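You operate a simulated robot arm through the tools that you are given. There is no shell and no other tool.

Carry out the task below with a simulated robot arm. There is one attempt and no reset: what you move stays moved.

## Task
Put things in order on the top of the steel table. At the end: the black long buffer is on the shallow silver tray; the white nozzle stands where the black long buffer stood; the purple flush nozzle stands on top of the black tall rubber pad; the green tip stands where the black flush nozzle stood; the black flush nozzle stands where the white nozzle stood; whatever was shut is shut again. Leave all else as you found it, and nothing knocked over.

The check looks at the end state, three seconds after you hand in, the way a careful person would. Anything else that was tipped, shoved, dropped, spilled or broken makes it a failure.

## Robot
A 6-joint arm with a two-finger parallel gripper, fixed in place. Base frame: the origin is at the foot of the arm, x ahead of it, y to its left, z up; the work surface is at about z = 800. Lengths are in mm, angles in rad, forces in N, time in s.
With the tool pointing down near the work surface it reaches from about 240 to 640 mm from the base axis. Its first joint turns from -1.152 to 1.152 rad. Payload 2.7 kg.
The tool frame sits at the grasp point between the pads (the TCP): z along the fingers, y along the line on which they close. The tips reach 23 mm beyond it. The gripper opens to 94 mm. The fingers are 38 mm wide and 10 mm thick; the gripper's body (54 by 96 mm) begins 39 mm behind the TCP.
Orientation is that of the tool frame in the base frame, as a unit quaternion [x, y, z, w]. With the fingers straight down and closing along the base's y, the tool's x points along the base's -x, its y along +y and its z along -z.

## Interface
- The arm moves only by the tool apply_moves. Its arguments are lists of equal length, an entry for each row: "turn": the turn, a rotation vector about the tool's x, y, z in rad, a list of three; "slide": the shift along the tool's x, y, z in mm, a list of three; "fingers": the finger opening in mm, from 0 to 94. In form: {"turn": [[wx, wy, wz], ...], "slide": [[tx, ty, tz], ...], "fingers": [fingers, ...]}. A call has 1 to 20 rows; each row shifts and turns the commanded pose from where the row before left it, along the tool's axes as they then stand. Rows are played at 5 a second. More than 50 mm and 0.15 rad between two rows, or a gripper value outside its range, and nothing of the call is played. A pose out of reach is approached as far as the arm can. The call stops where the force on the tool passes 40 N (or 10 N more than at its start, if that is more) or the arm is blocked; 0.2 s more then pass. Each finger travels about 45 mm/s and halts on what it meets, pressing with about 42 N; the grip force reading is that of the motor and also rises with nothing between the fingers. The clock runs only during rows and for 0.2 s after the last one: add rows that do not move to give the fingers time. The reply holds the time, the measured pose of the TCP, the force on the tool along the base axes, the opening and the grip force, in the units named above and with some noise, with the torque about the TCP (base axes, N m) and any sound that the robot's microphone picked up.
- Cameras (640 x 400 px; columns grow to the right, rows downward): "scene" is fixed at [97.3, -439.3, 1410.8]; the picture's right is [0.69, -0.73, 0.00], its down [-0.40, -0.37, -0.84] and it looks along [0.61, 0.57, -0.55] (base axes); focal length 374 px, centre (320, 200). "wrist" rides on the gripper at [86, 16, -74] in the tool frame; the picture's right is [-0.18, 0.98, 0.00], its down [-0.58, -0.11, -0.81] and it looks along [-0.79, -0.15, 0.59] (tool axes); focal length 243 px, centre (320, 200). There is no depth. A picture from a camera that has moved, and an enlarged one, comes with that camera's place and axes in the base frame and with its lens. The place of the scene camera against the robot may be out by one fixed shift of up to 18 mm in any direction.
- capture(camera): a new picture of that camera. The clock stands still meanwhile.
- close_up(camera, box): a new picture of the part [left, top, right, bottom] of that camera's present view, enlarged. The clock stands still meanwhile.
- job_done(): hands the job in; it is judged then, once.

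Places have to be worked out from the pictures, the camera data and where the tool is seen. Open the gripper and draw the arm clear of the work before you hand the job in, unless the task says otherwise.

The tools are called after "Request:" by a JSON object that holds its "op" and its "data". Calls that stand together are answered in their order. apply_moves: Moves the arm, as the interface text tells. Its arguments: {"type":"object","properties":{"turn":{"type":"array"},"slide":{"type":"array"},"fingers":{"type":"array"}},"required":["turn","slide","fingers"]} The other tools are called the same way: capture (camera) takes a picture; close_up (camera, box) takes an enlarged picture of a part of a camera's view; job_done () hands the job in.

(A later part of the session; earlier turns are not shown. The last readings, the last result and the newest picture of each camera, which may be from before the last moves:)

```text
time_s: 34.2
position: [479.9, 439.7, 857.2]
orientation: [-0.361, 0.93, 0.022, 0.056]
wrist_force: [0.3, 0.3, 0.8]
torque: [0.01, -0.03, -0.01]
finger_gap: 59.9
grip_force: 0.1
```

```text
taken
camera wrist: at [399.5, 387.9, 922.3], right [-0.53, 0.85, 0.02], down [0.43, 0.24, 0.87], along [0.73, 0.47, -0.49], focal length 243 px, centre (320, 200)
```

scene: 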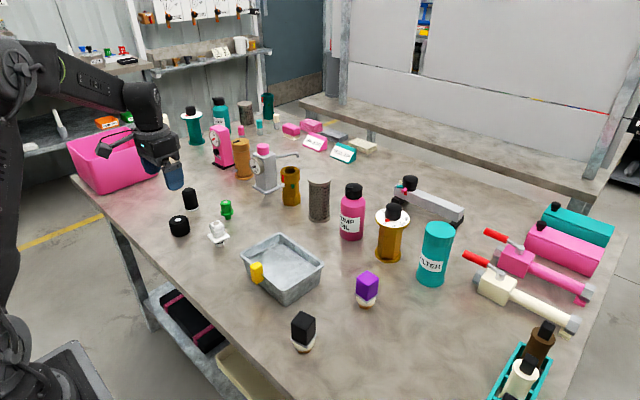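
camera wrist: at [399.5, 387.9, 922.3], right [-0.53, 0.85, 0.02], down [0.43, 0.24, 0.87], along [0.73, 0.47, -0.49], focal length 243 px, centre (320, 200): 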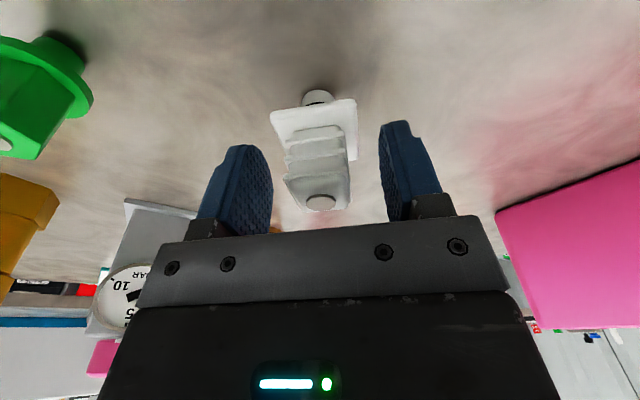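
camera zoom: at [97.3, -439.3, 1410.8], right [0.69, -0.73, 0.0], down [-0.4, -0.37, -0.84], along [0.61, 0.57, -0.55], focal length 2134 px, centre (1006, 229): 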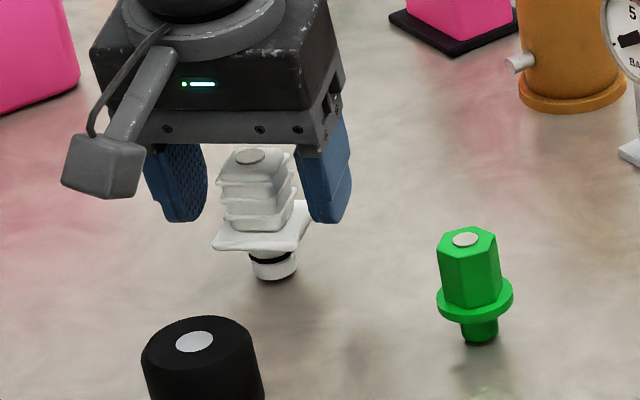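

White nozzle stands upright on the buffer's old spot (same pixel footprint). I rise, remove the tilt, draw back and go look at the black flush nozzle.

Request:
{"op": "apply_moves", "data": {"turn": [[0, 0, 0], [0, 0, 0], [0, 0, 0], [0, 0.12, 0], [0, 0, 0], [0, 0, 0], [0, 0, 0], [0, 0, 0], [0, 0, 0.1238], [0, 0, 0.1238], [0, 0, 0.1238], [0, 0, 0.1238], [0, 0, 0.1238], [0, 0, 0.1238]], "slide": [[-4.4, 0, -36.4], [-4.4, 0, -36.4], [-4.4, 0, -36.4], [0, 0, 0], [40, 0, 0], [40, 0, 0], [40, 0, 0], [40, 0, 0], [0, 0, 0], [0, 0, 0], [0, 0, 0], [0, 0, 0], [0, 0, 0], [0, 0, 0]], "fingers": [60, 60, 60, 94, 94, 94, 94, 94, 94, 94, 94, 94, 94, 94]}}

Request:
{"op": "apply_moves", "data": {"turn": [[0, 0, 0], [0, 0, 0], [0, 0, 0], [0, 0, 0], [0, 0, 0], [0, 0, 0], [0, 0, 0], [0, 0, 0], [0, 0, 0], [0, 0, 0], [0, 0, 0]], "slide": [[6.2, -44.2, 0], [6.2, -44.2, 0], [6.2, -44.2, 0], [6.2, -44.2, 0], [6.2, -44.2, 0], [6.2, -44.2, 0], [6.2, -44.2, 0], [6.2, -44.2, 0], [6.2, -44.2, 0], [6.2, -44.2, 0], [0, 0, 0]], "fingers": [94, 94, 94, 94, 94, 94, 94, 94, 94, 94, 94]}}

Request:
{"op": "capture", "data": {"camera": "wrist"}}

Request:
{"op": "capture", "data": {"camera": "scene"}}

```text
time_s: 37.2
position: [362.7, 332.4, 958.4]
orientation: [0.001, 1.0, 0.02, 0.023]
wrist_force: [-0.4, 0.0, -0.6]
torque: [0.01, -0.03, -0.04]
finger_gap: 94.1
grip_force: 0.0
out of reach, approached as far as the arm can: row 4, 5
```

```text
time_s: 39.6
position: [301.0, -109.7, 937.0]
orientation: [-0.001, 1.0, 0.02, 0.023]
wrist_force: [0.7, -0.3, 0.5]
torque: [0.0, 0.0, 0.03]
finger_gap: 94.0
grip_force: 0.0
```

```text
taken
camera wrist: at [211.9, -96.5, 1008.7], right [0.18, 0.98, 0.05], down [0.55, -0.14, 0.83], along [0.82, -0.13, -0.56], focal length 243 px, centre (320, 200)
```

wrist: 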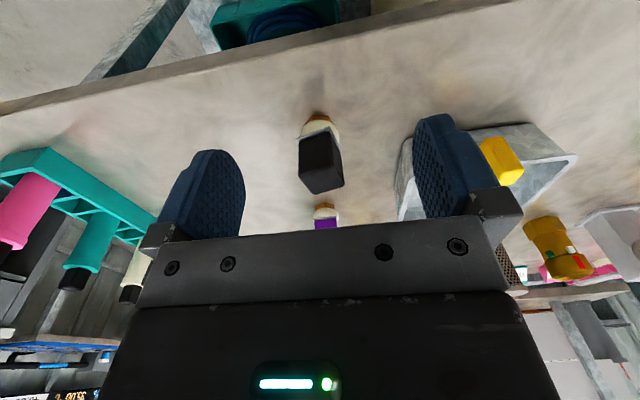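

```text
taken
```

scene: 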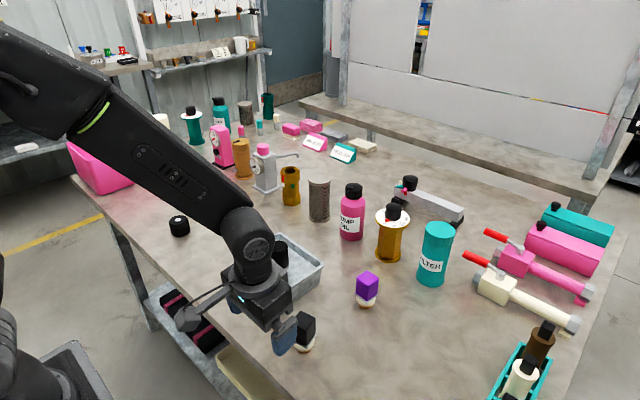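

A slight tilt (≈0.06 rad) remained because the earlier turn was out of reach. I level the tool and rise a little, then look at the black flush nozzle.

Request:
{"op": "apply_moves", "data": {"turn": [[0.04, 0.046, 0], [0, 0, 0], [0, 0, 0]], "slide": [[0, 0, 0], [0, 0, -43], [0, 0, 0]], "fingers": [94, 94, 94]}}

Request:
{"op": "close_up", "data": {"camera": "wrist", "box": [240, 40, 400, 160]}}

Request:
{"op": "capture", "data": {"camera": "wrist"}}

```text
time_s: 40.4
position: [301.1, -109.8, 982.0]
orientation: [0.0, 1.0, 0.0, 0.0]
wrist_force: [-0.8, 0.5, -0.3]
torque: [0.05, 0.01, -0.06]
finger_gap: 93.9
grip_force: 0.0
```

```text
3.33 times, centred on (320, 100) of wrist
camera zoom: at [215.2, -93.4, 1056.1], right [0.18, 0.98, 0.0], down [0.58, -0.11, 0.81], along [0.79, -0.15, -0.59], focal length 809 px, centre (320, 533)
```

zoom: 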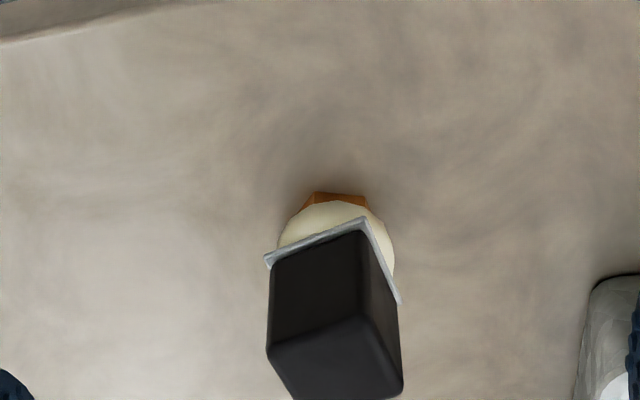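

```text
taken
camera wrist: at [215.2, -93.4, 1056.1], right [0.18, 0.98, 0.0], down [0.58, -0.11, 0.81], along [0.79, -0.15, -0.59], focal length 243 px, centre (320, 200)
```

wrist: 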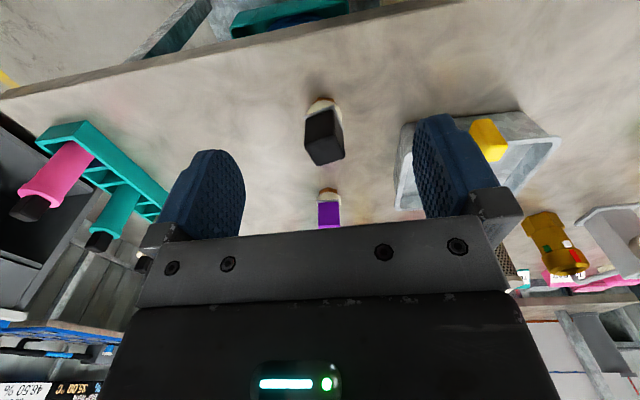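

Black flush nozzle centre ≈ (378, -119), faces turned by about +0.25 rad. I align the tool yaw and move above it at z≈960.

Request:
{"op": "apply_moves", "data": {"turn": [[0, 0, -0.125], [0, 0, -0.125], [0, 0, 0], [0, 0, 0], [0, 0, 0]], "slide": [[0, 0, 0], [0, 0, 0], [-36.1, -14, 11], [-36.1, -14, 11], [0, 0, 0]], "fingers": [94, 94, 94, 94, 94]}}

Request:
{"op": "close_up", "data": {"camera": "wrist", "box": [220, 0, 420, 160]}}

```text
time_s: 41.6
position: [377.9, -118.0, 958.7]
orientation: [-0.125, 0.992, 0.0, -0.001]
wrist_force: [-0.1, 0.1, 0.0]
torque: [-0.01, 0.02, 0.01]
finger_gap: 93.9
grip_force: 0.0
```

```text
2.50 times, centred on (320, 80) of wrist
camera zoom: at [291.3, -123.8, 1033.6], right [-0.07, 1.0, 0.0], down [0.59, 0.04, 0.81], along [0.8, 0.05, -0.59], focal length 606 px, centre (320, 500)
```

zoom: 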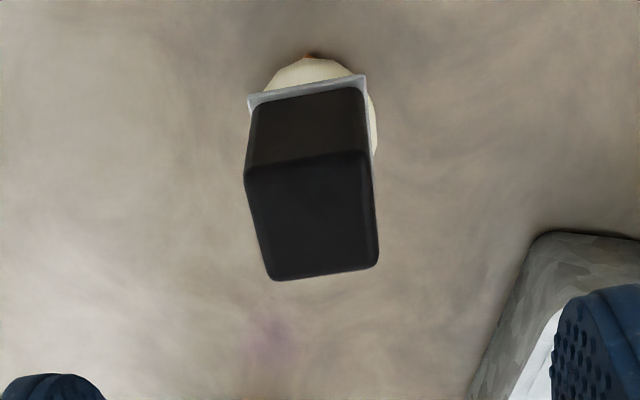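

Black nozzle centre ≈ (379, -119), top z ≈ 874, plate at ≈ 828. I descend to TCP z≈858 around the black cube.

Request:
{"op": "apply_moves", "data": {"turn": [[0, 0, 0], [0, 0, 0], [0, 0, 0], [0, 0, 0]], "slide": [[-0.3, -0.5, 33.6], [-0.3, -0.5, 33.6], [-0.3, -0.5, 33.6], [0, 0, 0]], "fingers": [94, 84, 74, 70]}}

Request:
{"op": "capture", "data": {"camera": "wrist"}}

Request:
{"op": "close_up", "data": {"camera": "scene", "box": [240, 260, 400, 380]}}

```text
time_s: 42.6
position: [377.9, -120.7, 857.8]
orientation: [-0.124, 0.992, 0.0, -0.001]
wrist_force: [0.3, 0.1, -0.6]
torque: [0.02, -0.03, 0.02]
finger_gap: 69.9
grip_force: 0.1
```

```text
taken
camera wrist: at [291.3, -125.6, 932.5], right [-0.06, 1.0, 0.0], down [0.59, 0.04, 0.81], along [0.8, 0.05, -0.59], focal length 243 px, centre (320, 200)
```

wrist: 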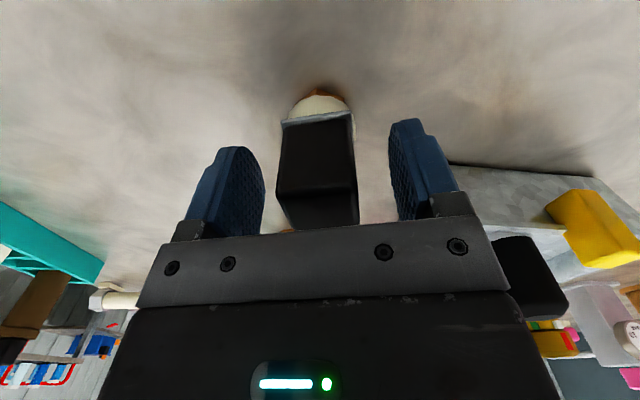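

```text
3.33 times, centred on (320, 320) of scene
camera zoom: at [97.3, -439.3, 1410.8], right [0.69, -0.73, 0.0], down [-0.4, -0.37, -0.84], along [0.61, 0.57, -0.55], focal length 1245 px, centre (320, -200)
```

zoom: 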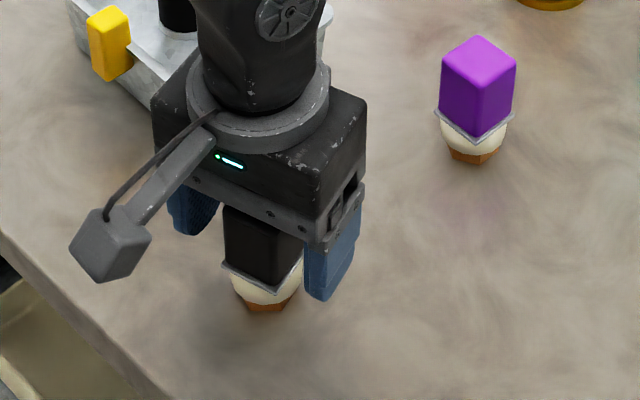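

The cube sits centred between the fingers. I close on it.

Request:
{"op": "apply_moves", "data": {"turn": [[0, 0, 0], [0, 0, 0], [0, 0, 0], [0, 0, 0], [0, 0, 0]], "slide": [[0, 0, 0], [0, 0, 0], [0, 0, 0], [0, 0, 0], [0, 0, 0]], "fingers": [58, 46, 36, 24, 24]}}

Request:
{"op": "capture", "data": {"camera": "wrist"}}

```text
time_s: 43.8
position: [378.8, -121.2, 857.1]
orientation: [-0.124, 0.992, 0.0, -0.001]
wrist_force: [0.3, -0.2, -0.3]
torque: [-0.01, -0.04, 0.01]
finger_gap: 33.8
grip_force: 42.1
```

```text
taken
camera wrist: at [291.3, -125.5, 932.9], right [-0.06, 1.0, 0.0], down [0.59, 0.04, 0.81], along [0.8, 0.05, -0.59], focal length 243 px, centre (320, 200)
```

wrist: 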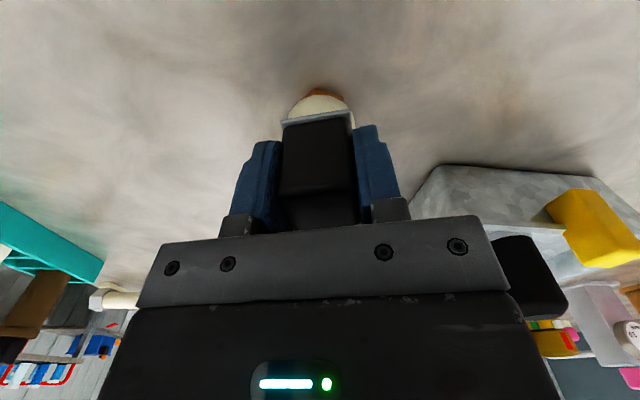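

Gripped at 33.8 mm; its home spot is about (379, -119.5). I lift well clear and carry it to the white nozzle's old spot (440, 241).

Request:
{"op": "apply_moves", "data": {"turn": [[0, 0, 0], [0, 0, 0], [0, 0, 0], [0, 0, 0], [0, 0, 0], [0, 0, 0], [0, 0, 0], [0, 0, 0], [0, 0, 0], [0, 0, 0], [0, 0, 0], [0, 0, 0], [0, 0, 0], [0, 0, 0]], "slide": [[0, 0, -10], [0, 0, -40], [0, 0, -45], [0, 0, -45], [-16.6, 37.3, 0], [-16.6, 37.3, 0], [-16.6, 37.3, 0], [-16.6, 37.3, 0], [-16.6, 37.3, 0], [-16.6, 37.3, 0], [-16.6, 37.3, 0], [-16.6, 37.3, 0], [-16.6, 37.3, 0], [0, 0, 0]], "fingers": [24, 24, 24, 24, 24, 24, 24, 24, 24, 24, 24, 24, 24, 24]}}

Request:
{"op": "capture", "data": {"camera": "wrist"}}

Request:
{"op": "capture", "data": {"camera": "scene"}}

```text
time_s: 46.8
position: [441.4, 243.1, 1000.2]
orientation: [-0.125, 0.992, -0.001, -0.001]
wrist_force: [-0.4, -1.0, -1.8]
torque: [0.0, 0.02, -0.02]
finger_gap: 33.7
grip_force: 42.5
```

```text
taken
camera wrist: at [353.3, 238.2, 1073.9], right [-0.06, 1.0, 0.0], down [0.59, 0.04, 0.81], along [0.8, 0.05, -0.59], focal length 243 px, centre (320, 200)
```

wrist: 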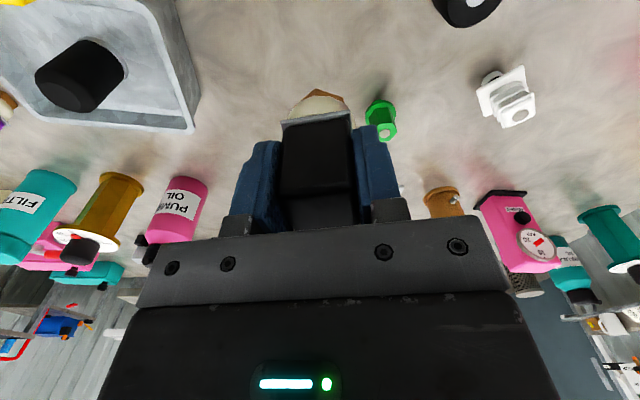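

```text
taken
```

scene: 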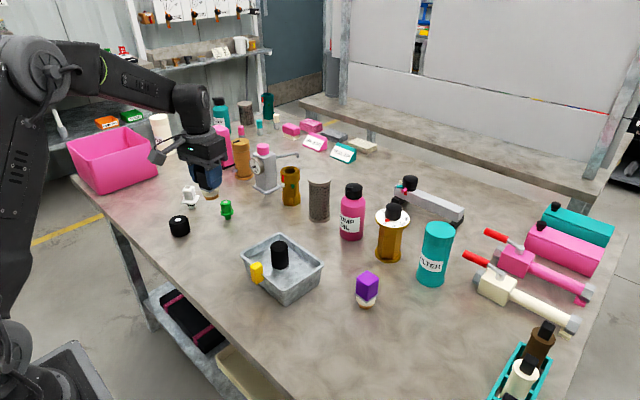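

I correct by about 2 mm and lower the nozzle to just above the table.

Request:
{"op": "apply_moves", "data": {"turn": [[0, 0, 0], [0, 0, 0], [0, 0, 0], [0, 0, 0], [0, 0, 0]], "slide": [[2.0, -2.3, 0], [0, 0, 44.5], [0, 0, 44.5], [0, 0, 44.5], [0, 0, 0]], "fingers": [24, 24, 24, 24, 24]}}

Request:
{"op": "apply_moves", "data": {"turn": [[0, 0, 0], [0, 0, 0], [0, 0, 0], [0, 0, 0]], "slide": [[0, 0, 1.5], [0, 0, 1.5], [0, 0, 1.5], [0, 0, 0]], "fingers": [24, 24, 24, 24]}}

Request:
{"op": "close_up", "data": {"camera": "scene", "box": [160, 190, 280, 280]}}

```text
time_s: 48.0
position: [438.9, 239.7, 864.5]
orientation: [-0.124, 0.992, -0.001, -0.001]
wrist_force: [0.9, -1.6, -3.2]
torque: [0.02, 0.03, 0.01]
finger_gap: 33.7
grip_force: 42.3
```

```text
time_s: 49.0
position: [438.5, 239.4, 860.5]
orientation: [-0.124, 0.992, 0.0, 0.0]
wrist_force: [-0.1, 0.2, -1.5]
torque: [0.0, -0.03, -0.02]
finger_gap: 33.8
grip_force: 42.2
```

```text
4.44 times, centred on (220, 235) of scene
camera zoom: at [97.3, -439.3, 1410.8], right [0.69, -0.73, 0.0], down [-0.4, -0.37, -0.84], along [0.61, 0.57, -0.55], focal length 1660 px, centre (764, 44)
```

zoom: 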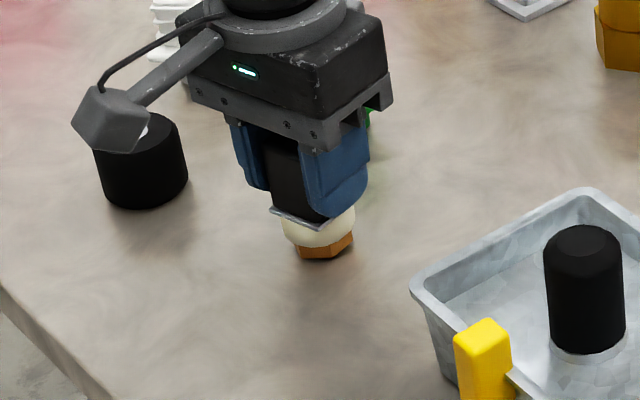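

Alignment with the white nozzle's old footprint looks right in the scene view. I continue down gently to contact.

Request:
{"op": "apply_moves", "data": {"turn": [[0, 0, 0], [0, 0, 0], [0, 0, 0], [0, 0, 0]], "slide": [[-0.5, 0.8, 0.8], [0, 0, 0.8], [0, 0, 0.8], [0, 0, 0.5]], "fingers": [24, 24, 24, 24]}}

```text
time_s: 50.0
position: [438.3, 240.1, 856.7]
orientation: [-0.124, 0.992, 0.001, 0.0]
wrist_force: [-2.8, -2.3, 7.8]
torque: [-0.16, 0.08, 0.0]
finger_gap: 33.7
grip_force: 42.0
```

Contact at about 8 N. I open the fingers slowly to release.

Request:
{"op": "apply_moves", "data": {"turn": [[0, 0, 0], [0, 0, 0], [0, 0, 0], [0, 0, 0], [0, 0, 0]], "slide": [[0, 0, 0], [0, 0, 0], [0, 0, 0], [0, 0, 0], [0, 0, 0]], "fingers": [35, 40, 50, 60, 60]}}

Request:
{"op": "close_up", "data": {"camera": "scene", "box": [160, 190, 280, 280]}}

Request:
{"op": "capture", "data": {"camera": "wrist"}}

```text
time_s: 51.2
position: [439.8, 239.8, 856.9]
orientation: [-0.125, 0.992, 0.0, -0.001]
wrist_force: [0.1, 0.6, 0.1]
torque: [-0.01, 0.02, 0.01]
finger_gap: 59.9
grip_force: 0.0
```

```text
4.44 times, centred on (220, 235) of scene
camera zoom: at [97.3, -439.3, 1410.8], right [0.69, -0.73, 0.0], down [-0.4, -0.37, -0.84], along [0.61, 0.57, -0.55], focal length 1660 px, centre (764, 44)
```

zoom: 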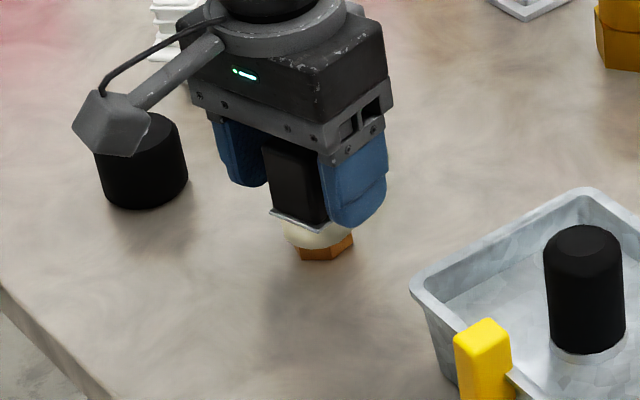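

```text
taken
camera wrist: at [352.2, 235.2, 932.2], right [-0.06, 1.0, 0.0], down [0.59, 0.04, 0.81], along [0.8, 0.05, -0.59], focal length 243 px, centre (320, 200)
```

wrist: 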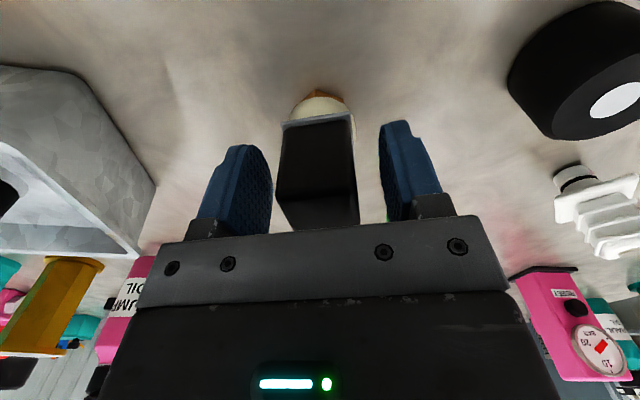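

The black flush nozzle stands on the white nozzle's old spot. I rise, turn toward the green tip and look at it.

Request:
{"op": "apply_moves", "data": {"turn": [[0, 0, 0], [0, 0, 0], [0, 0, 0], [0, 0, -0.102], [0, 0, -0.102], [0, 0, -0.102], [0, 0, 0], [0, 0, 0], [0, 0, 0]], "slide": [[0, 0, -30], [0, 0, -40], [0, 0, -40], [0, 0, 0], [0, 0, 0], [0, 0, 0], [-26.5, 14.2, 8.5], [-26.5, 14.2, 8.5], [0, 0, 0]], "fingers": [60, 60, 60, 94, 94, 94, 94, 94, 94]}}

Request:
{"op": "capture", "data": {"camera": "wrist"}}

Request:
{"op": "close_up", "data": {"camera": "wrist", "box": [240, 40, 400, 140]}}

Request:
{"op": "close_up", "data": {"camera": "scene", "box": [160, 180, 280, 270]}}

```text
time_s: 53.2
position: [469.1, 292.4, 950.6]
orientation: [-0.275, 0.962, 0.001, -0.001]
wrist_force: [0.0, 0.6, -0.7]
torque: [0.03, 0.02, -0.05]
finger_gap: 94.0
grip_force: 0.0
```

```text
taken
camera wrist: at [388.2, 261.0, 1025.3], right [-0.36, 0.93, 0.0], down [0.55, 0.21, 0.81], along [0.75, 0.29, -0.59], focal length 243 px, centre (320, 200)
```

wrist: 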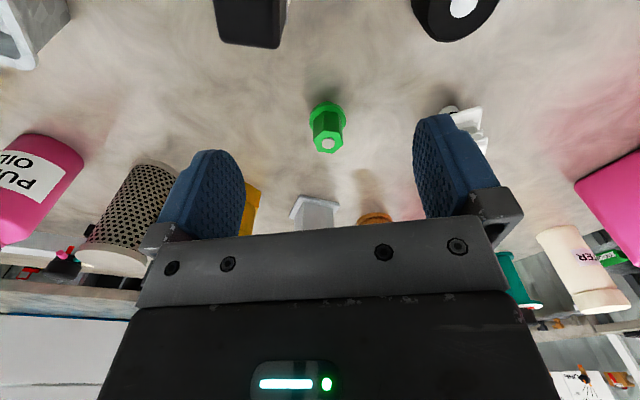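

```text
4.00 times, centred on (320, 90) of wrist
camera zoom: at [388.2, 261.0, 1025.3], right [-0.36, 0.93, 0.0], down [0.55, 0.21, 0.81], along [0.75, 0.29, -0.59], focal length 970 px, centre (320, 640)
```

zoom: 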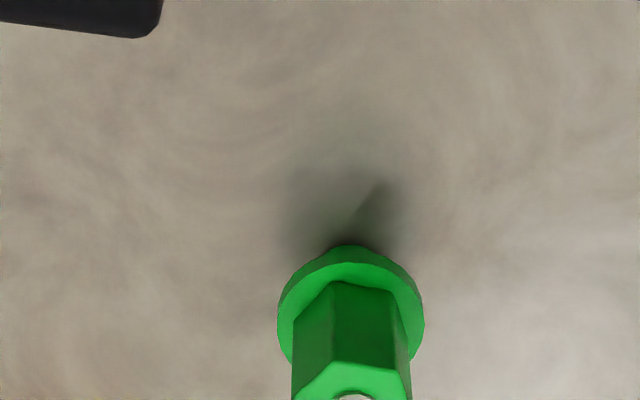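

```text
4.44 times, centred on (220, 225) of scene
camera zoom: at [97.3, -439.3, 1410.8], right [0.69, -0.73, 0.0], down [-0.4, -0.37, -0.84], along [0.61, 0.57, -0.55], focal length 1660 px, centre (764, 89)
```

zoom: 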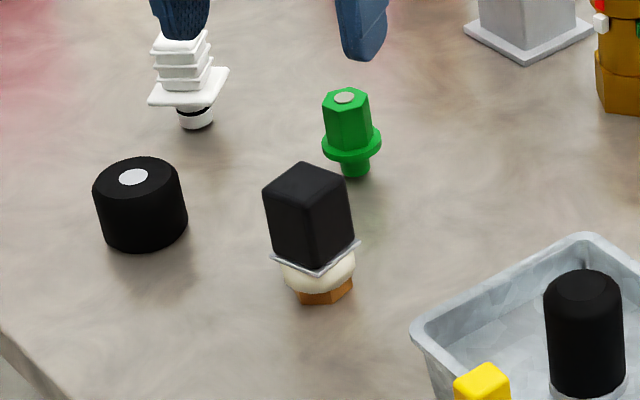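

The black flush nozzle is well placed. I enlarge the green tip further to find its hex orientation.

Request:
{"op": "close_up", "data": {"camera": "wrist", "box": [270, 90, 390, 165]}}

```text
5.33 times, centred on (330, 128) of wrist
camera zoom: at [388.2, 261.0, 1025.3], right [-0.36, 0.93, 0.0], down [0.55, 0.21, 0.81], along [0.75, 0.29, -0.59], focal length 1294 px, centre (267, 587)
```

zoom: 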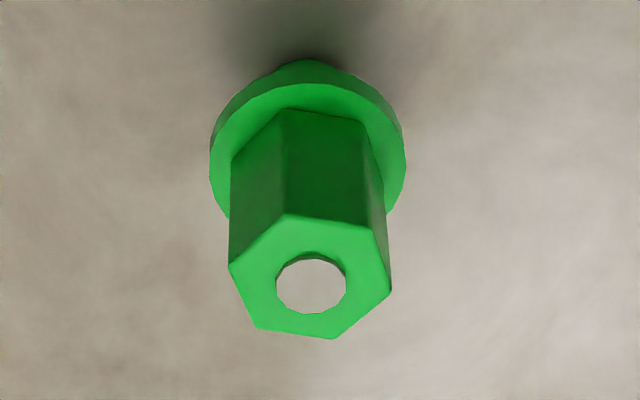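

Green tip centre ≈ (517.7, 319.2), top z ≈ 858, flange top ≈ 829, flats aligned with tool yaw ≈ 0.69. I align and hover just above it.

Request:
{"op": "apply_moves", "data": {"turn": [[0, 0, -0.136], [0, 0, 0], [0, 0, 0], [0, 0, 0]], "slide": [[0, 0, 0], [-27.1, -5.2, 22], [-27.1, -5.2, 22], [0, 0, 0]], "fingers": [94, 94, 94, 94]}}

Request:
{"op": "close_up", "data": {"camera": "wrist", "box": [200, 20, 440, 220]}}

```text
time_s: 54.2
position: [517.9, 319.1, 906.3]
orientation: [-0.339, 0.941, 0.001, -0.001]
wrist_force: [-1.3, -0.1, 0.5]
torque: [0.02, 0.02, -0.01]
finger_gap: 94.2
grip_force: 0.1
```

```text
2.00 times, centred on (320, 120) of wrist
camera zoom: at [442.6, 276.1, 980.7], right [-0.48, 0.87, 0.0], down [0.52, 0.29, 0.81], along [0.7, 0.39, -0.59], focal length 485 px, centre (320, 360)
```

zoom: 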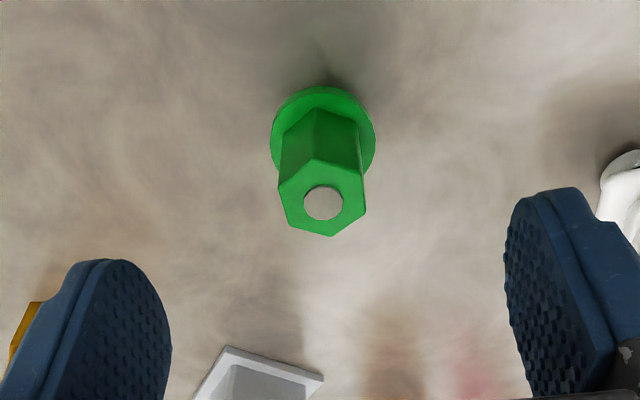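

Centred over the green tip and flats parallel to the pads. I descend to TCP z≈856.

Request:
{"op": "apply_moves", "data": {"turn": [[0, 0, 0], [0, 0, 0], [0, 0, 0]], "slide": [[-0.8, 0, 25], [0, 0, 25], [0, 0, 0]], "fingers": [84, 74, 60]}}

Request:
{"op": "capture", "data": {"camera": "wrist"}}

Request:
{"op": "close_up", "data": {"camera": "scene", "box": [170, 160, 290, 250]}}

```text
time_s: 55.0
position: [518.6, 319.2, 856.1]
orientation: [-0.339, 0.941, 0.001, 0.0]
wrist_force: [-0.1, -0.5, 0.0]
torque: [0.0, -0.01, 0.02]
finger_gap: 59.8
grip_force: 0.1
```

```text
taken
camera wrist: at [443.0, 277.6, 930.6], right [-0.48, 0.87, 0.0], down [0.52, 0.29, 0.81], along [0.7, 0.39, -0.59], focal length 243 px, centre (320, 200)
```

wrist: 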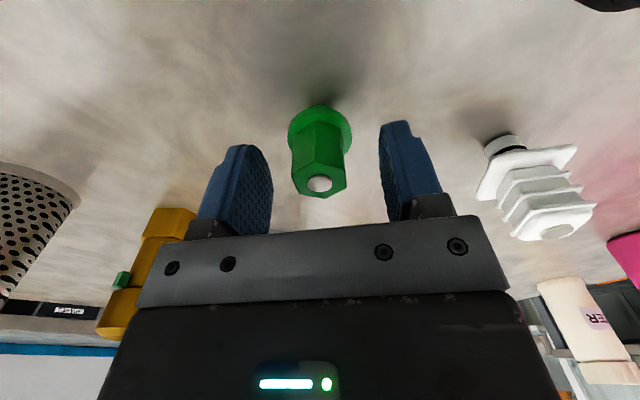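

```text
4.44 times, centred on (230, 205) of scene
camera zoom: at [97.3, -439.3, 1410.8], right [0.69, -0.73, 0.0], down [-0.4, -0.37, -0.84], along [0.61, 0.57, -0.55], focal length 1660 px, centre (720, 178)
```

zoom: 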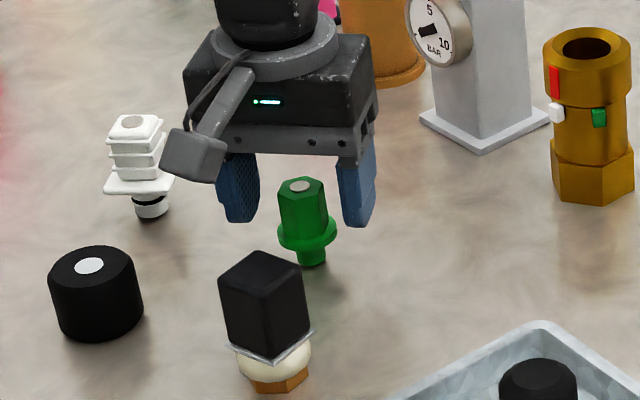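

Fingers are on either side of the hex, above the flange. I close on it.

Request:
{"op": "apply_moves", "data": {"turn": [[0, 0, 0], [0, 0, 0], [0, 0, 0], [0, 0, 0], [0, 0, 0]], "slide": [[0, 0, 0], [0, 0, 0], [0, 0, 0], [0, 0, 0], [0, 0, 0]], "fingers": [48, 36, 26, 16, 16]}}

Request:
{"op": "capture", "data": {"camera": "wrist"}}

```text
time_s: 56.2
position: [518.4, 319.5, 856.2]
orientation: [-0.339, 0.941, 0.0, -0.001]
wrist_force: [0.3, -0.6, 0.8]
torque: [0.01, -0.03, -0.02]
finger_gap: 24.1
grip_force: 41.9
```

```text
taken
camera wrist: at [443.0, 277.5, 930.9], right [-0.48, 0.87, 0.0], down [0.52, 0.29, 0.81], along [0.7, 0.39, -0.59], focal length 243 px, centre (320, 200)
```

wrist: 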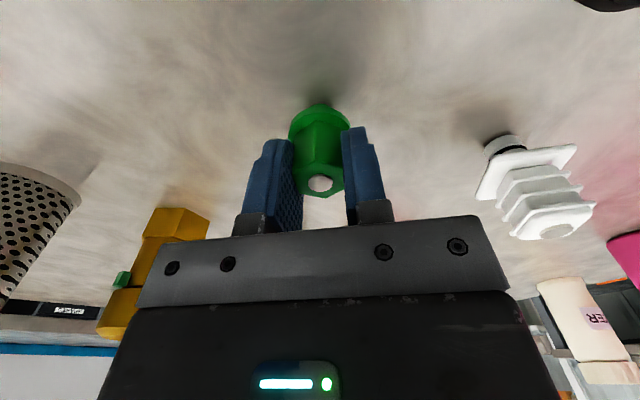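

Gripped at 24.1 mm across the flats. I lift it clear, draw inward and turn the tool straight.

Request:
{"op": "apply_moves", "data": {"turn": [[0, 0, 0], [0, 0, 0], [0, 0, 0], [0, 0, 0], [0, 0, 0], [0, 0, 0], [0, 0, 0.138], [0, 0, 0.138], [0, 0, 0.138], [0, 0, 0.138], [0, 0, 0.138]], "slide": [[0, 0, -10], [0, 0, -40], [0, 0, -45], [0, 0, -45], [40, 0, 0], [40, 0, 0], [0, 0, 0], [0, 0, 0], [0, 0, 0], [0, 0, 0], [0, 0, 0]], "fingers": [16, 16, 16, 16, 16, 16, 16, 16, 16, 16, 16]}}

Request:
{"op": "apply_moves", "data": {"turn": [[0, 0, 0], [0, 0, 0], [0, 0, 0], [0, 0, 0], [0, 0, 0], [0, 0, 0], [0, 0, 0], [0, 0, 0], [0, 0, 0], [0, 0, 0], [0, 0, 0]], "slide": [[7.76, -38.8, 0], [7.76, -38.8, 0], [7.76, -38.8, 0], [7.76, -38.8, 0], [7.76, -38.8, 0], [7.76, -38.8, 0], [7.76, -38.8, 0], [7.76, -38.8, 0], [7.76, -38.8, 0], [7.76, -38.8, 0], [0, 0, 0]], "fingers": [16, 16, 16, 16, 16, 16, 16, 16, 16, 16, 16]}}

Request:
{"op": "capture", "data": {"camera": "wrist"}}

Request:
{"op": "capture", "data": {"camera": "scene"}}

```text
time_s: 58.6
position: [457.2, 268.1, 995.6]
orientation: [0.001, 1.0, 0.0, -0.001]
wrist_force: [0.1, 0.1, -0.6]
torque: [0.01, 0.02, 0.02]
finger_gap: 24.1
grip_force: 42.1
```

```text
time_s: 61.0
position: [378.8, -121.2, 997.3]
orientation: [-0.001, 1.0, 0.0, -0.001]
wrist_force: [-0.3, 0.3, -0.4]
torque: [0.01, 0.03, -0.04]
finger_gap: 24.3
grip_force: 42.2
```

```text
taken
camera wrist: at [293.1, -104.3, 1072.5], right [0.18, 0.98, 0.0], down [0.58, -0.11, 0.81], along [0.79, -0.15, -0.59], focal length 243 px, centre (320, 200)
```

wrist: 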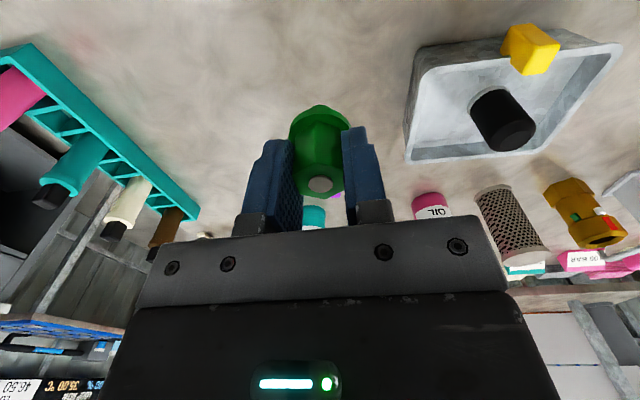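

```text
taken
```

scene: 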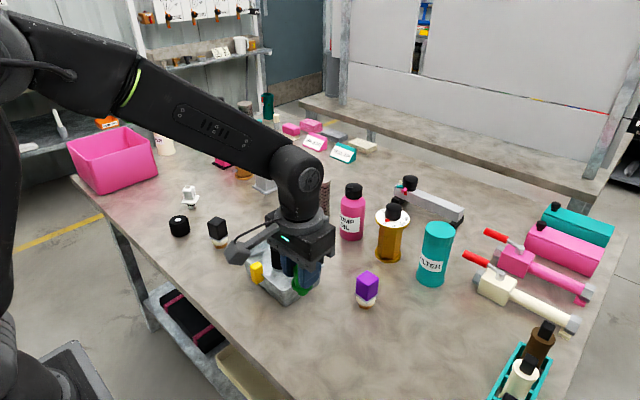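

Positioned over the black flush nozzle's old spot. I lower it to just above the table.

Request:
{"op": "apply_moves", "data": {"turn": [[0, 0, 0], [0, 0, 0], [0, 0, 0], [0, 0, 0], [0, 0, 0], [0, 0, 0], [0, 0, 0]], "slide": [[0, 0.7, 44.3], [0, 0, 44.3], [0, 0, 44.3], [0, 0, 1.5], [0, 0, 1.5], [0, 0, 1.5], [0, 0, 0]], "fingers": [16, 16, 16, 16, 16, 16, 16]}}

Request:
{"op": "close_up", "data": {"camera": "scene", "box": [205, 220, 445, 370]}}

```text
time_s: 62.6
position: [378.4, -120.6, 859.4]
orientation: [-0.001, 1.0, -0.001, -0.001]
wrist_force: [0.0, 0.2, 0.4]
torque: [0.02, -0.03, 0.01]
finger_gap: 24.1
grip_force: 42.4
```

```text
2.67 times, centred on (325, 295) of scene
camera zoom: at [97.3, -439.3, 1410.8], right [0.69, -0.73, 0.0], down [-0.4, -0.37, -0.84], along [0.61, 0.57, -0.55], focal length 996 px, centre (307, -53)
```

zoom: 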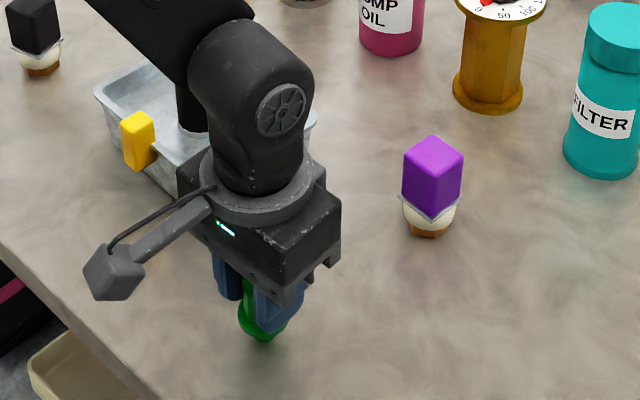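

Pixel position matches the old copper base. I step down to contact.

Request:
{"op": "apply_moves", "data": {"turn": [[0, 0, 0], [0, 0, 0], [0, 0, 0], [0, 0, 0]], "slide": [[0, 0, 0.8], [0, 0, 0.8], [0, 0, 0.8], [0, 0, 0.5]], "fingers": [16, 16, 16, 16]}}

```text
time_s: 63.6
position: [377.1, -118.6, 856.1]
orientation: [-0.001, 1.0, 0.0, -0.002]
wrist_force: [-1.5, -1.3, 1.8]
torque: [0.0, 0.0, 0.02]
finger_gap: 23.9
grip_force: 42.4
```

Request:
{"op": "apply_moves", "data": {"turn": [[0, 0, 0], [0, 0, 0]], "slide": [[0, 0, 0.5], [0, 0, 0]], "fingers": [16, 16]}}

```text
time_s: 64.2
position: [379.5, -118.3, 855.0]
orientation: [-0.001, 1.0, 0.0, -0.001]
wrist_force: [-1.9, 0.7, 10.8]
torque: [0.12, 0.11, 0.0]
finger_gap: 24.3
grip_force: 41.9
```

Contact at about 11 N. I release slowly and check that the green tip stands.

Request:
{"op": "apply_moves", "data": {"turn": [[0, 0, 0], [0, 0, 0], [0, 0, 0], [0, 0, 0], [0, 0, 0]], "slide": [[0, 0, -0.4], [0, 0, 0], [0, 0, 0], [0, 0, 0], [0, 0, 0]], "fingers": [22, 27, 34, 46, 54]}}

Request:
{"op": "close_up", "data": {"camera": "scene", "box": [205, 220, 445, 370]}}

Request:
{"op": "capture", "data": {"camera": "wrist"}}

```text
time_s: 65.4
position: [379.2, -119.9, 856.2]
orientation: [-0.001, 1.0, 0.0, -0.001]
wrist_force: [0.1, -1.0, -0.7]
torque: [0.0, 0.01, 0.01]
finger_gap: 54.0
grip_force: 0.1
```

```text
2.67 times, centred on (325, 295) of scene
camera zoom: at [97.3, -439.3, 1410.8], right [0.69, -0.73, 0.0], down [-0.4, -0.37, -0.84], along [0.61, 0.57, -0.55], focal length 996 px, centre (307, -53)
```

zoom: 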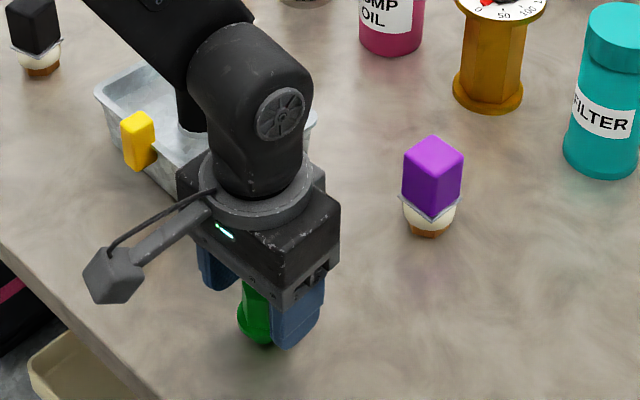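

```text
taken
camera wrist: at [293.0, -102.5, 930.7], right [0.18, 0.98, 0.0], down [0.58, -0.11, 0.81], along [0.79, -0.15, -0.59], focal length 243 px, centre (320, 200)
```

wrist: 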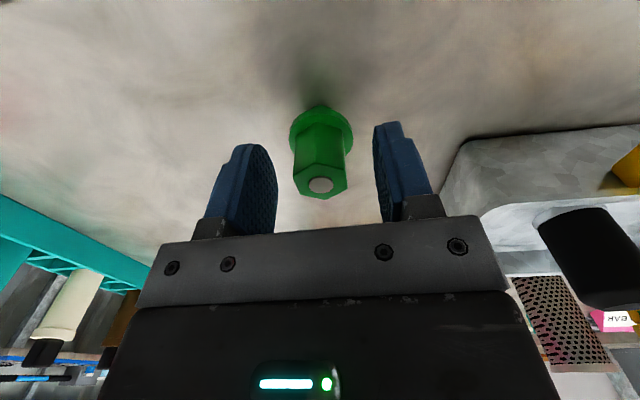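

Green tip stands upright. I rise and move to view the purple flush nozzle.

Request:
{"op": "apply_moves", "data": {"turn": [[0, 0, 0], [0, 0, 0], [0, 0, 0], [0, 0, 0], [0, 0, 0], [0, 0, 0]], "slide": [[0, 0, -30], [0, 0, -40], [0, 0, -40], [-45, -2.5, 0], [-45, -2.5, 0], [0, 0, 0]], "fingers": [54, 54, 54, 94, 94, 94]}}

Request:
{"op": "capture", "data": {"camera": "wrist"}}

Request:
{"op": "close_up", "data": {"camera": "wrist", "box": [240, 60, 400, 180]}}

Request:
{"op": "capture", "data": {"camera": "scene"}}

```text
time_s: 66.8
position: [468.1, -125.6, 965.7]
orientation: [-0.001, 1.0, 0.0, -0.001]
wrist_force: [0.3, -0.1, 0.3]
torque: [0.05, -0.02, 0.04]
finger_gap: 94.1
grip_force: 0.1
```

```text
taken
camera wrist: at [383.4, -108.1, 1041.6], right [0.18, 0.98, 0.0], down [0.58, -0.11, 0.81], along [0.79, -0.15, -0.59], focal length 243 px, centre (320, 200)
```

wrist: 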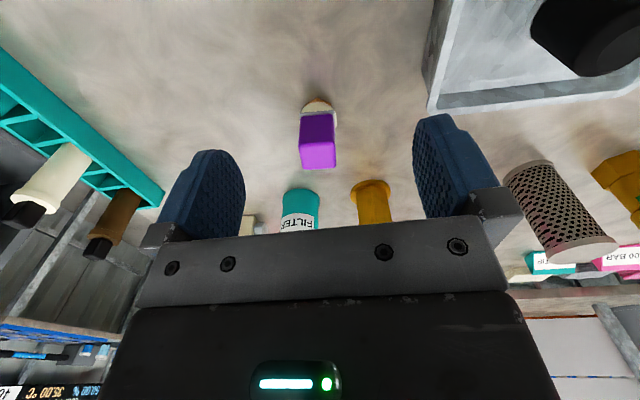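

```text
3.33 times, centred on (320, 120) of wrist
camera zoom: at [383.4, -108.1, 1041.6], right [0.18, 0.98, 0.0], down [0.58, -0.11, 0.81], along [0.79, -0.15, -0.59], focal length 809 px, centre (320, 467)
```

zoom: 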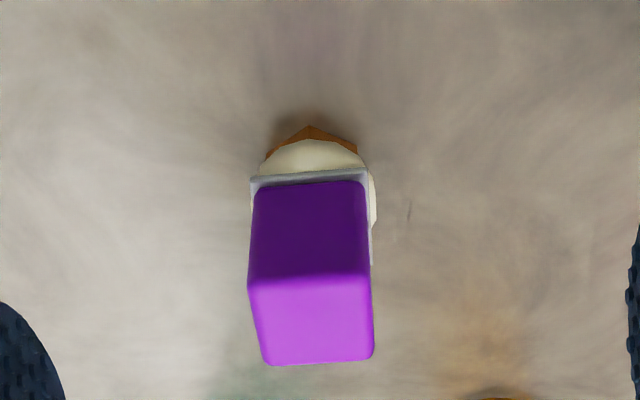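

```text
taken
```

scene: 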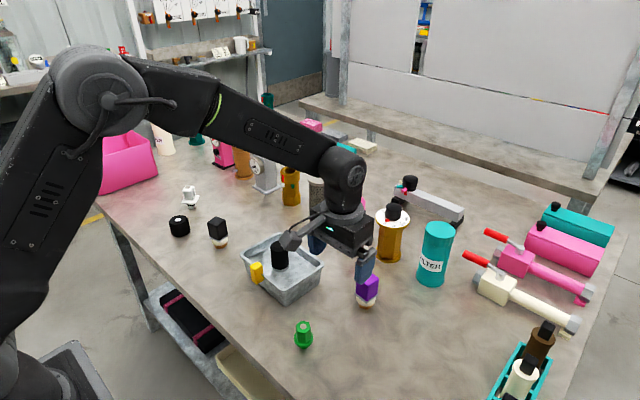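

Purple nozzle centre ≈ (540, -139.7), top z ≈ 874, yaw ≈ -0.096. I align and hover above.

Request:
{"op": "apply_moves", "data": {"turn": [[0, 0, 0.096], [0, 0, 0], [0, 0, 0], [0, 0, 0], [0, 0, 0]], "slide": [[0, 0, 0], [-36.1, -4.1, 0], [-36.1, -4.1, 0], [0, 0, 40], [0, 0, 0]], "fingers": [94, 94, 94, 94, 94]}}

Request:
{"op": "close_up", "data": {"camera": "wrist", "box": [160, 0, 480, 200]}}

```text
time_s: 68.0
position: [540.9, -139.5, 926.4]
orientation: [0.048, 0.999, 0.0, -0.001]
wrist_force: [0.9, -0.1, 0.2]
torque: [0.0, 0.01, 0.01]
finger_gap: 93.8
grip_force: 0.0
```

```text
2.00 times, centred on (320, 100) of wrist
camera zoom: at [456.9, -114.2, 1000.4], right [0.28, 0.96, 0.0], down [0.57, -0.16, 0.81], along [0.77, -0.22, -0.59], focal length 485 px, centre (320, 400)
```

zoom: 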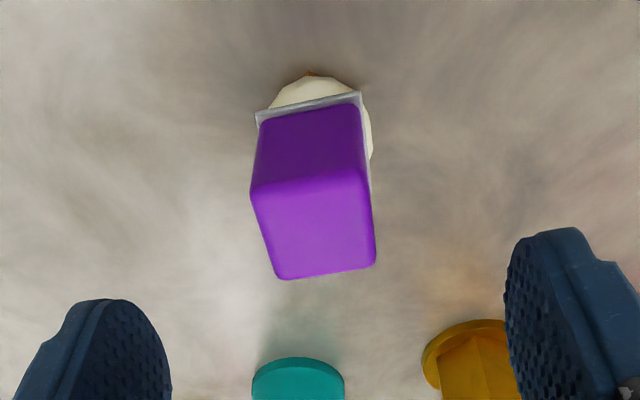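

Aligned and centred within about a millimetre. I descend to TCP z≈858 and close on the purple cube.

Request:
{"op": "apply_moves", "data": {"turn": [[0, 0, 0], [0, 0, 0], [0, 0, 0], [0, 0, 0]], "slide": [[1, -0.3, 34.2], [0, 0, 34.2], [0, 0, 0], [0, 0, 0]], "fingers": [84, 74, 66, 60]}}

Request:
{"op": "capture", "data": {"camera": "wrist"}}

Request:
{"op": "close_up", "data": {"camera": "scene", "box": [300, 220, 440, 330]}}

```text
time_s: 69.0
position: [540.1, -138.3, 856.2]
orientation: [0.047, 0.999, 0.0, -0.001]
wrist_force: [-0.4, -0.5, -0.3]
torque: [0.01, 0.01, -0.01]
finger_gap: 60.0
grip_force: 0.0
```

```text
taken
camera wrist: at [455.6, -113.9, 931.9], right [0.28, 0.96, 0.0], down [0.57, -0.16, 0.81], along [0.77, -0.22, -0.59], focal length 243 px, centre (320, 200)
```

wrist: 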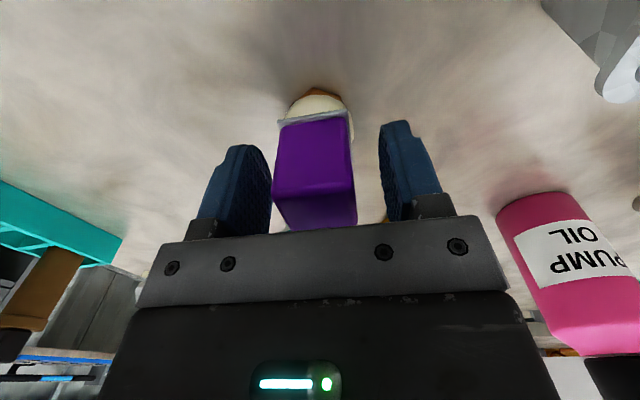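

```text
3.64 times, centred on (370, 275) of scene
camera zoom: at [97.3, -439.3, 1410.8], right [0.69, -0.73, 0.0], down [-0.4, -0.37, -0.84], along [0.61, 0.57, -0.55], focal length 1358 px, centre (138, -73)
```

zoom: 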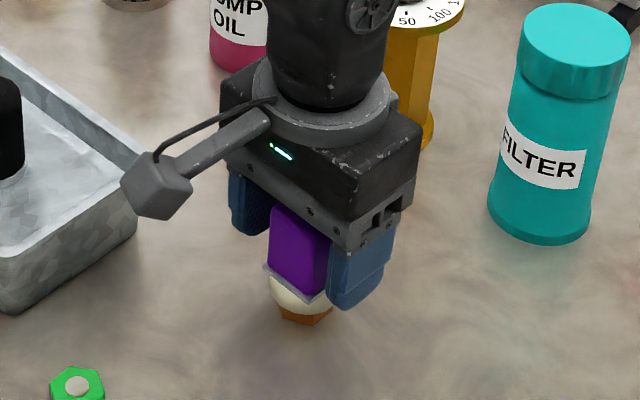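

Fingers straddle the purple cube cleanly. I close.

Request:
{"op": "apply_moves", "data": {"turn": [[0, 0, 0], [0, 0, 0], [0, 0, 0], [0, 0, 0], [0, 0, 0]], "slide": [[0, 0, -1], [0, 0, 0], [0, 0, 0], [0, 0, 0], [0, 0, 0]], "fingers": [50, 42, 34, 24, 24]}}

Request:
{"op": "capture", "data": {"camera": "wrist"}}

```text
time_s: 70.2
position: [538.2, -138.2, 858.9]
orientation: [0.047, 0.999, 0.0, 0.0]
wrist_force: [-0.3, 0.4, 0.8]
torque: [-0.02, 0.02, 0.0]
finger_gap: 33.5
grip_force: 41.9
```

```text
taken
camera wrist: at [455.5, -113.9, 933.2], right [0.28, 0.96, 0.0], down [0.57, -0.16, 0.81], along [0.77, -0.22, -0.59], focal length 243 px, centre (320, 200)
```

wrist: 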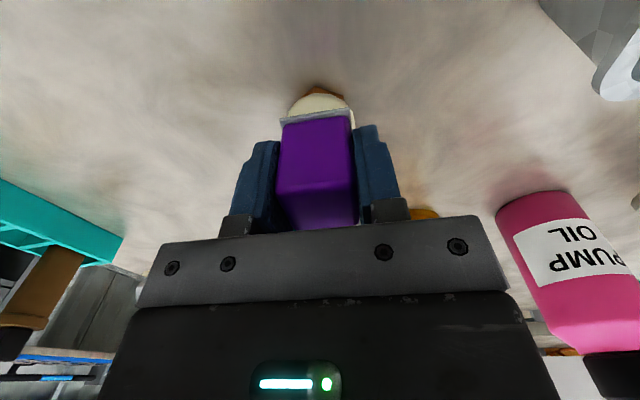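

Gripped at 33.5 mm. I lift high and carry it toward the rubber pad, stopping where the camera can see the pad beside the held nozzle.

Request:
{"op": "apply_moves", "data": {"turn": [[0, 0, 0], [0, 0, 0], [0, 0, 0], [0, 0, 0], [0, 0, 0], [0, 0, 0], [0, 0, 0], [0, 0, 0], [0, 0, 0], [0, 0, 0], [0, 0, 0], [0, 0, 0], [0, 0, 0], [0, 0, 0], [0, 0, 0]], "slide": [[0, 0, -10], [0, 0, -45], [0, 0, -48], [0, 0, -48], [21.6, 37.9, 0], [21.6, 37.9, 0], [21.6, 37.9, 0], [21.6, 37.9, 0], [21.6, 37.9, 0], [21.6, 37.9, 0], [21.6, 37.9, 0], [21.6, 37.9, 0], [21.6, 37.9, 0], [21.6, 37.9, 0], [0, 0, 0]], "fingers": [24, 24, 24, 24, 24, 24, 24, 24, 24, 24, 24, 24, 24, 24, 24]}}

Request:
{"op": "capture", "data": {"camera": "wrist"}}

Request:
{"op": "capture", "data": {"camera": "scene"}}

```text
time_s: 73.4
position: [358.8, 258.9, 1008.5]
orientation: [0.047, 0.999, 0.0, -0.001]
wrist_force: [-0.2, -1.1, -1.4]
torque: [0.0, 0.0, 0.02]
finger_gap: 34.0
grip_force: 41.6
```

```text
taken
camera wrist: at [274.8, 283.9, 1084.3], right [0.28, 0.96, 0.0], down [0.57, -0.16, 0.81], along [0.77, -0.22, -0.59], focal length 243 px, centre (320, 200)
```

wrist: 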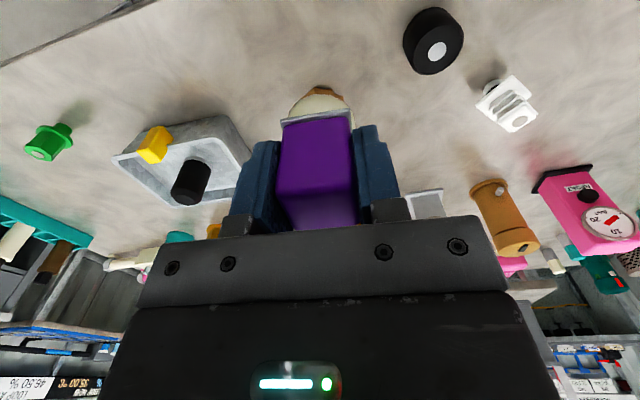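

```text
taken
```

scene: 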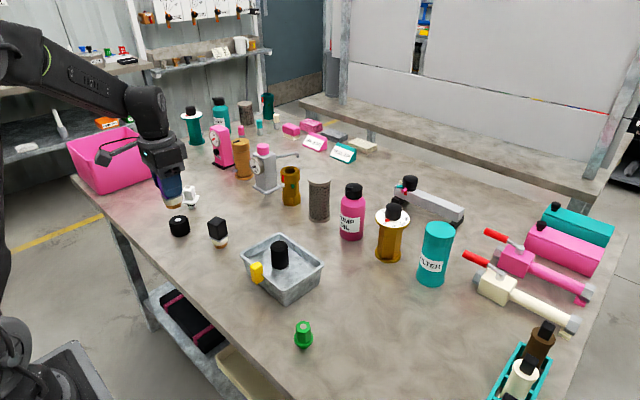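

The pad is visible beside the held nozzle. I enlarge it to fix its centre and top height.

Request:
{"op": "close_up", "data": {"camera": "wrist", "box": [380, 0, 490, 80]}}

Request:
{"op": "close_up", "data": {"camera": "scene", "box": [150, 190, 250, 260]}}

```text
5.00 times, centred on (435, 40) of wrist
camera zoom: at [274.8, 283.9, 1084.3], right [0.28, 0.96, 0.0], down [0.57, -0.16, 0.81], along [0.77, -0.22, -0.59], focal length 1213 px, centre (-255, 1000)
```

zoom: 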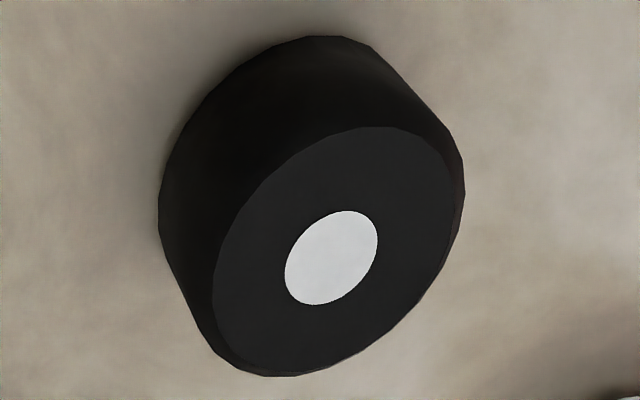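

```text
5.71 times, centred on (200, 225) of scene
camera zoom: at [97.3, -439.3, 1410.8], right [0.69, -0.73, 0.0], down [-0.4, -0.37, -0.84], along [0.61, 0.57, -0.55], focal length 2134 px, centre (1006, 57)
```

zoom: 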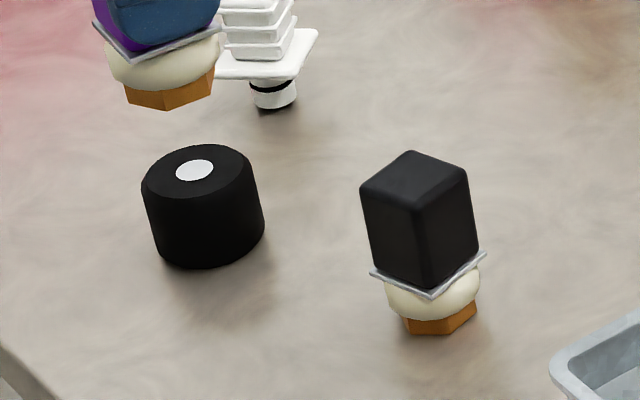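

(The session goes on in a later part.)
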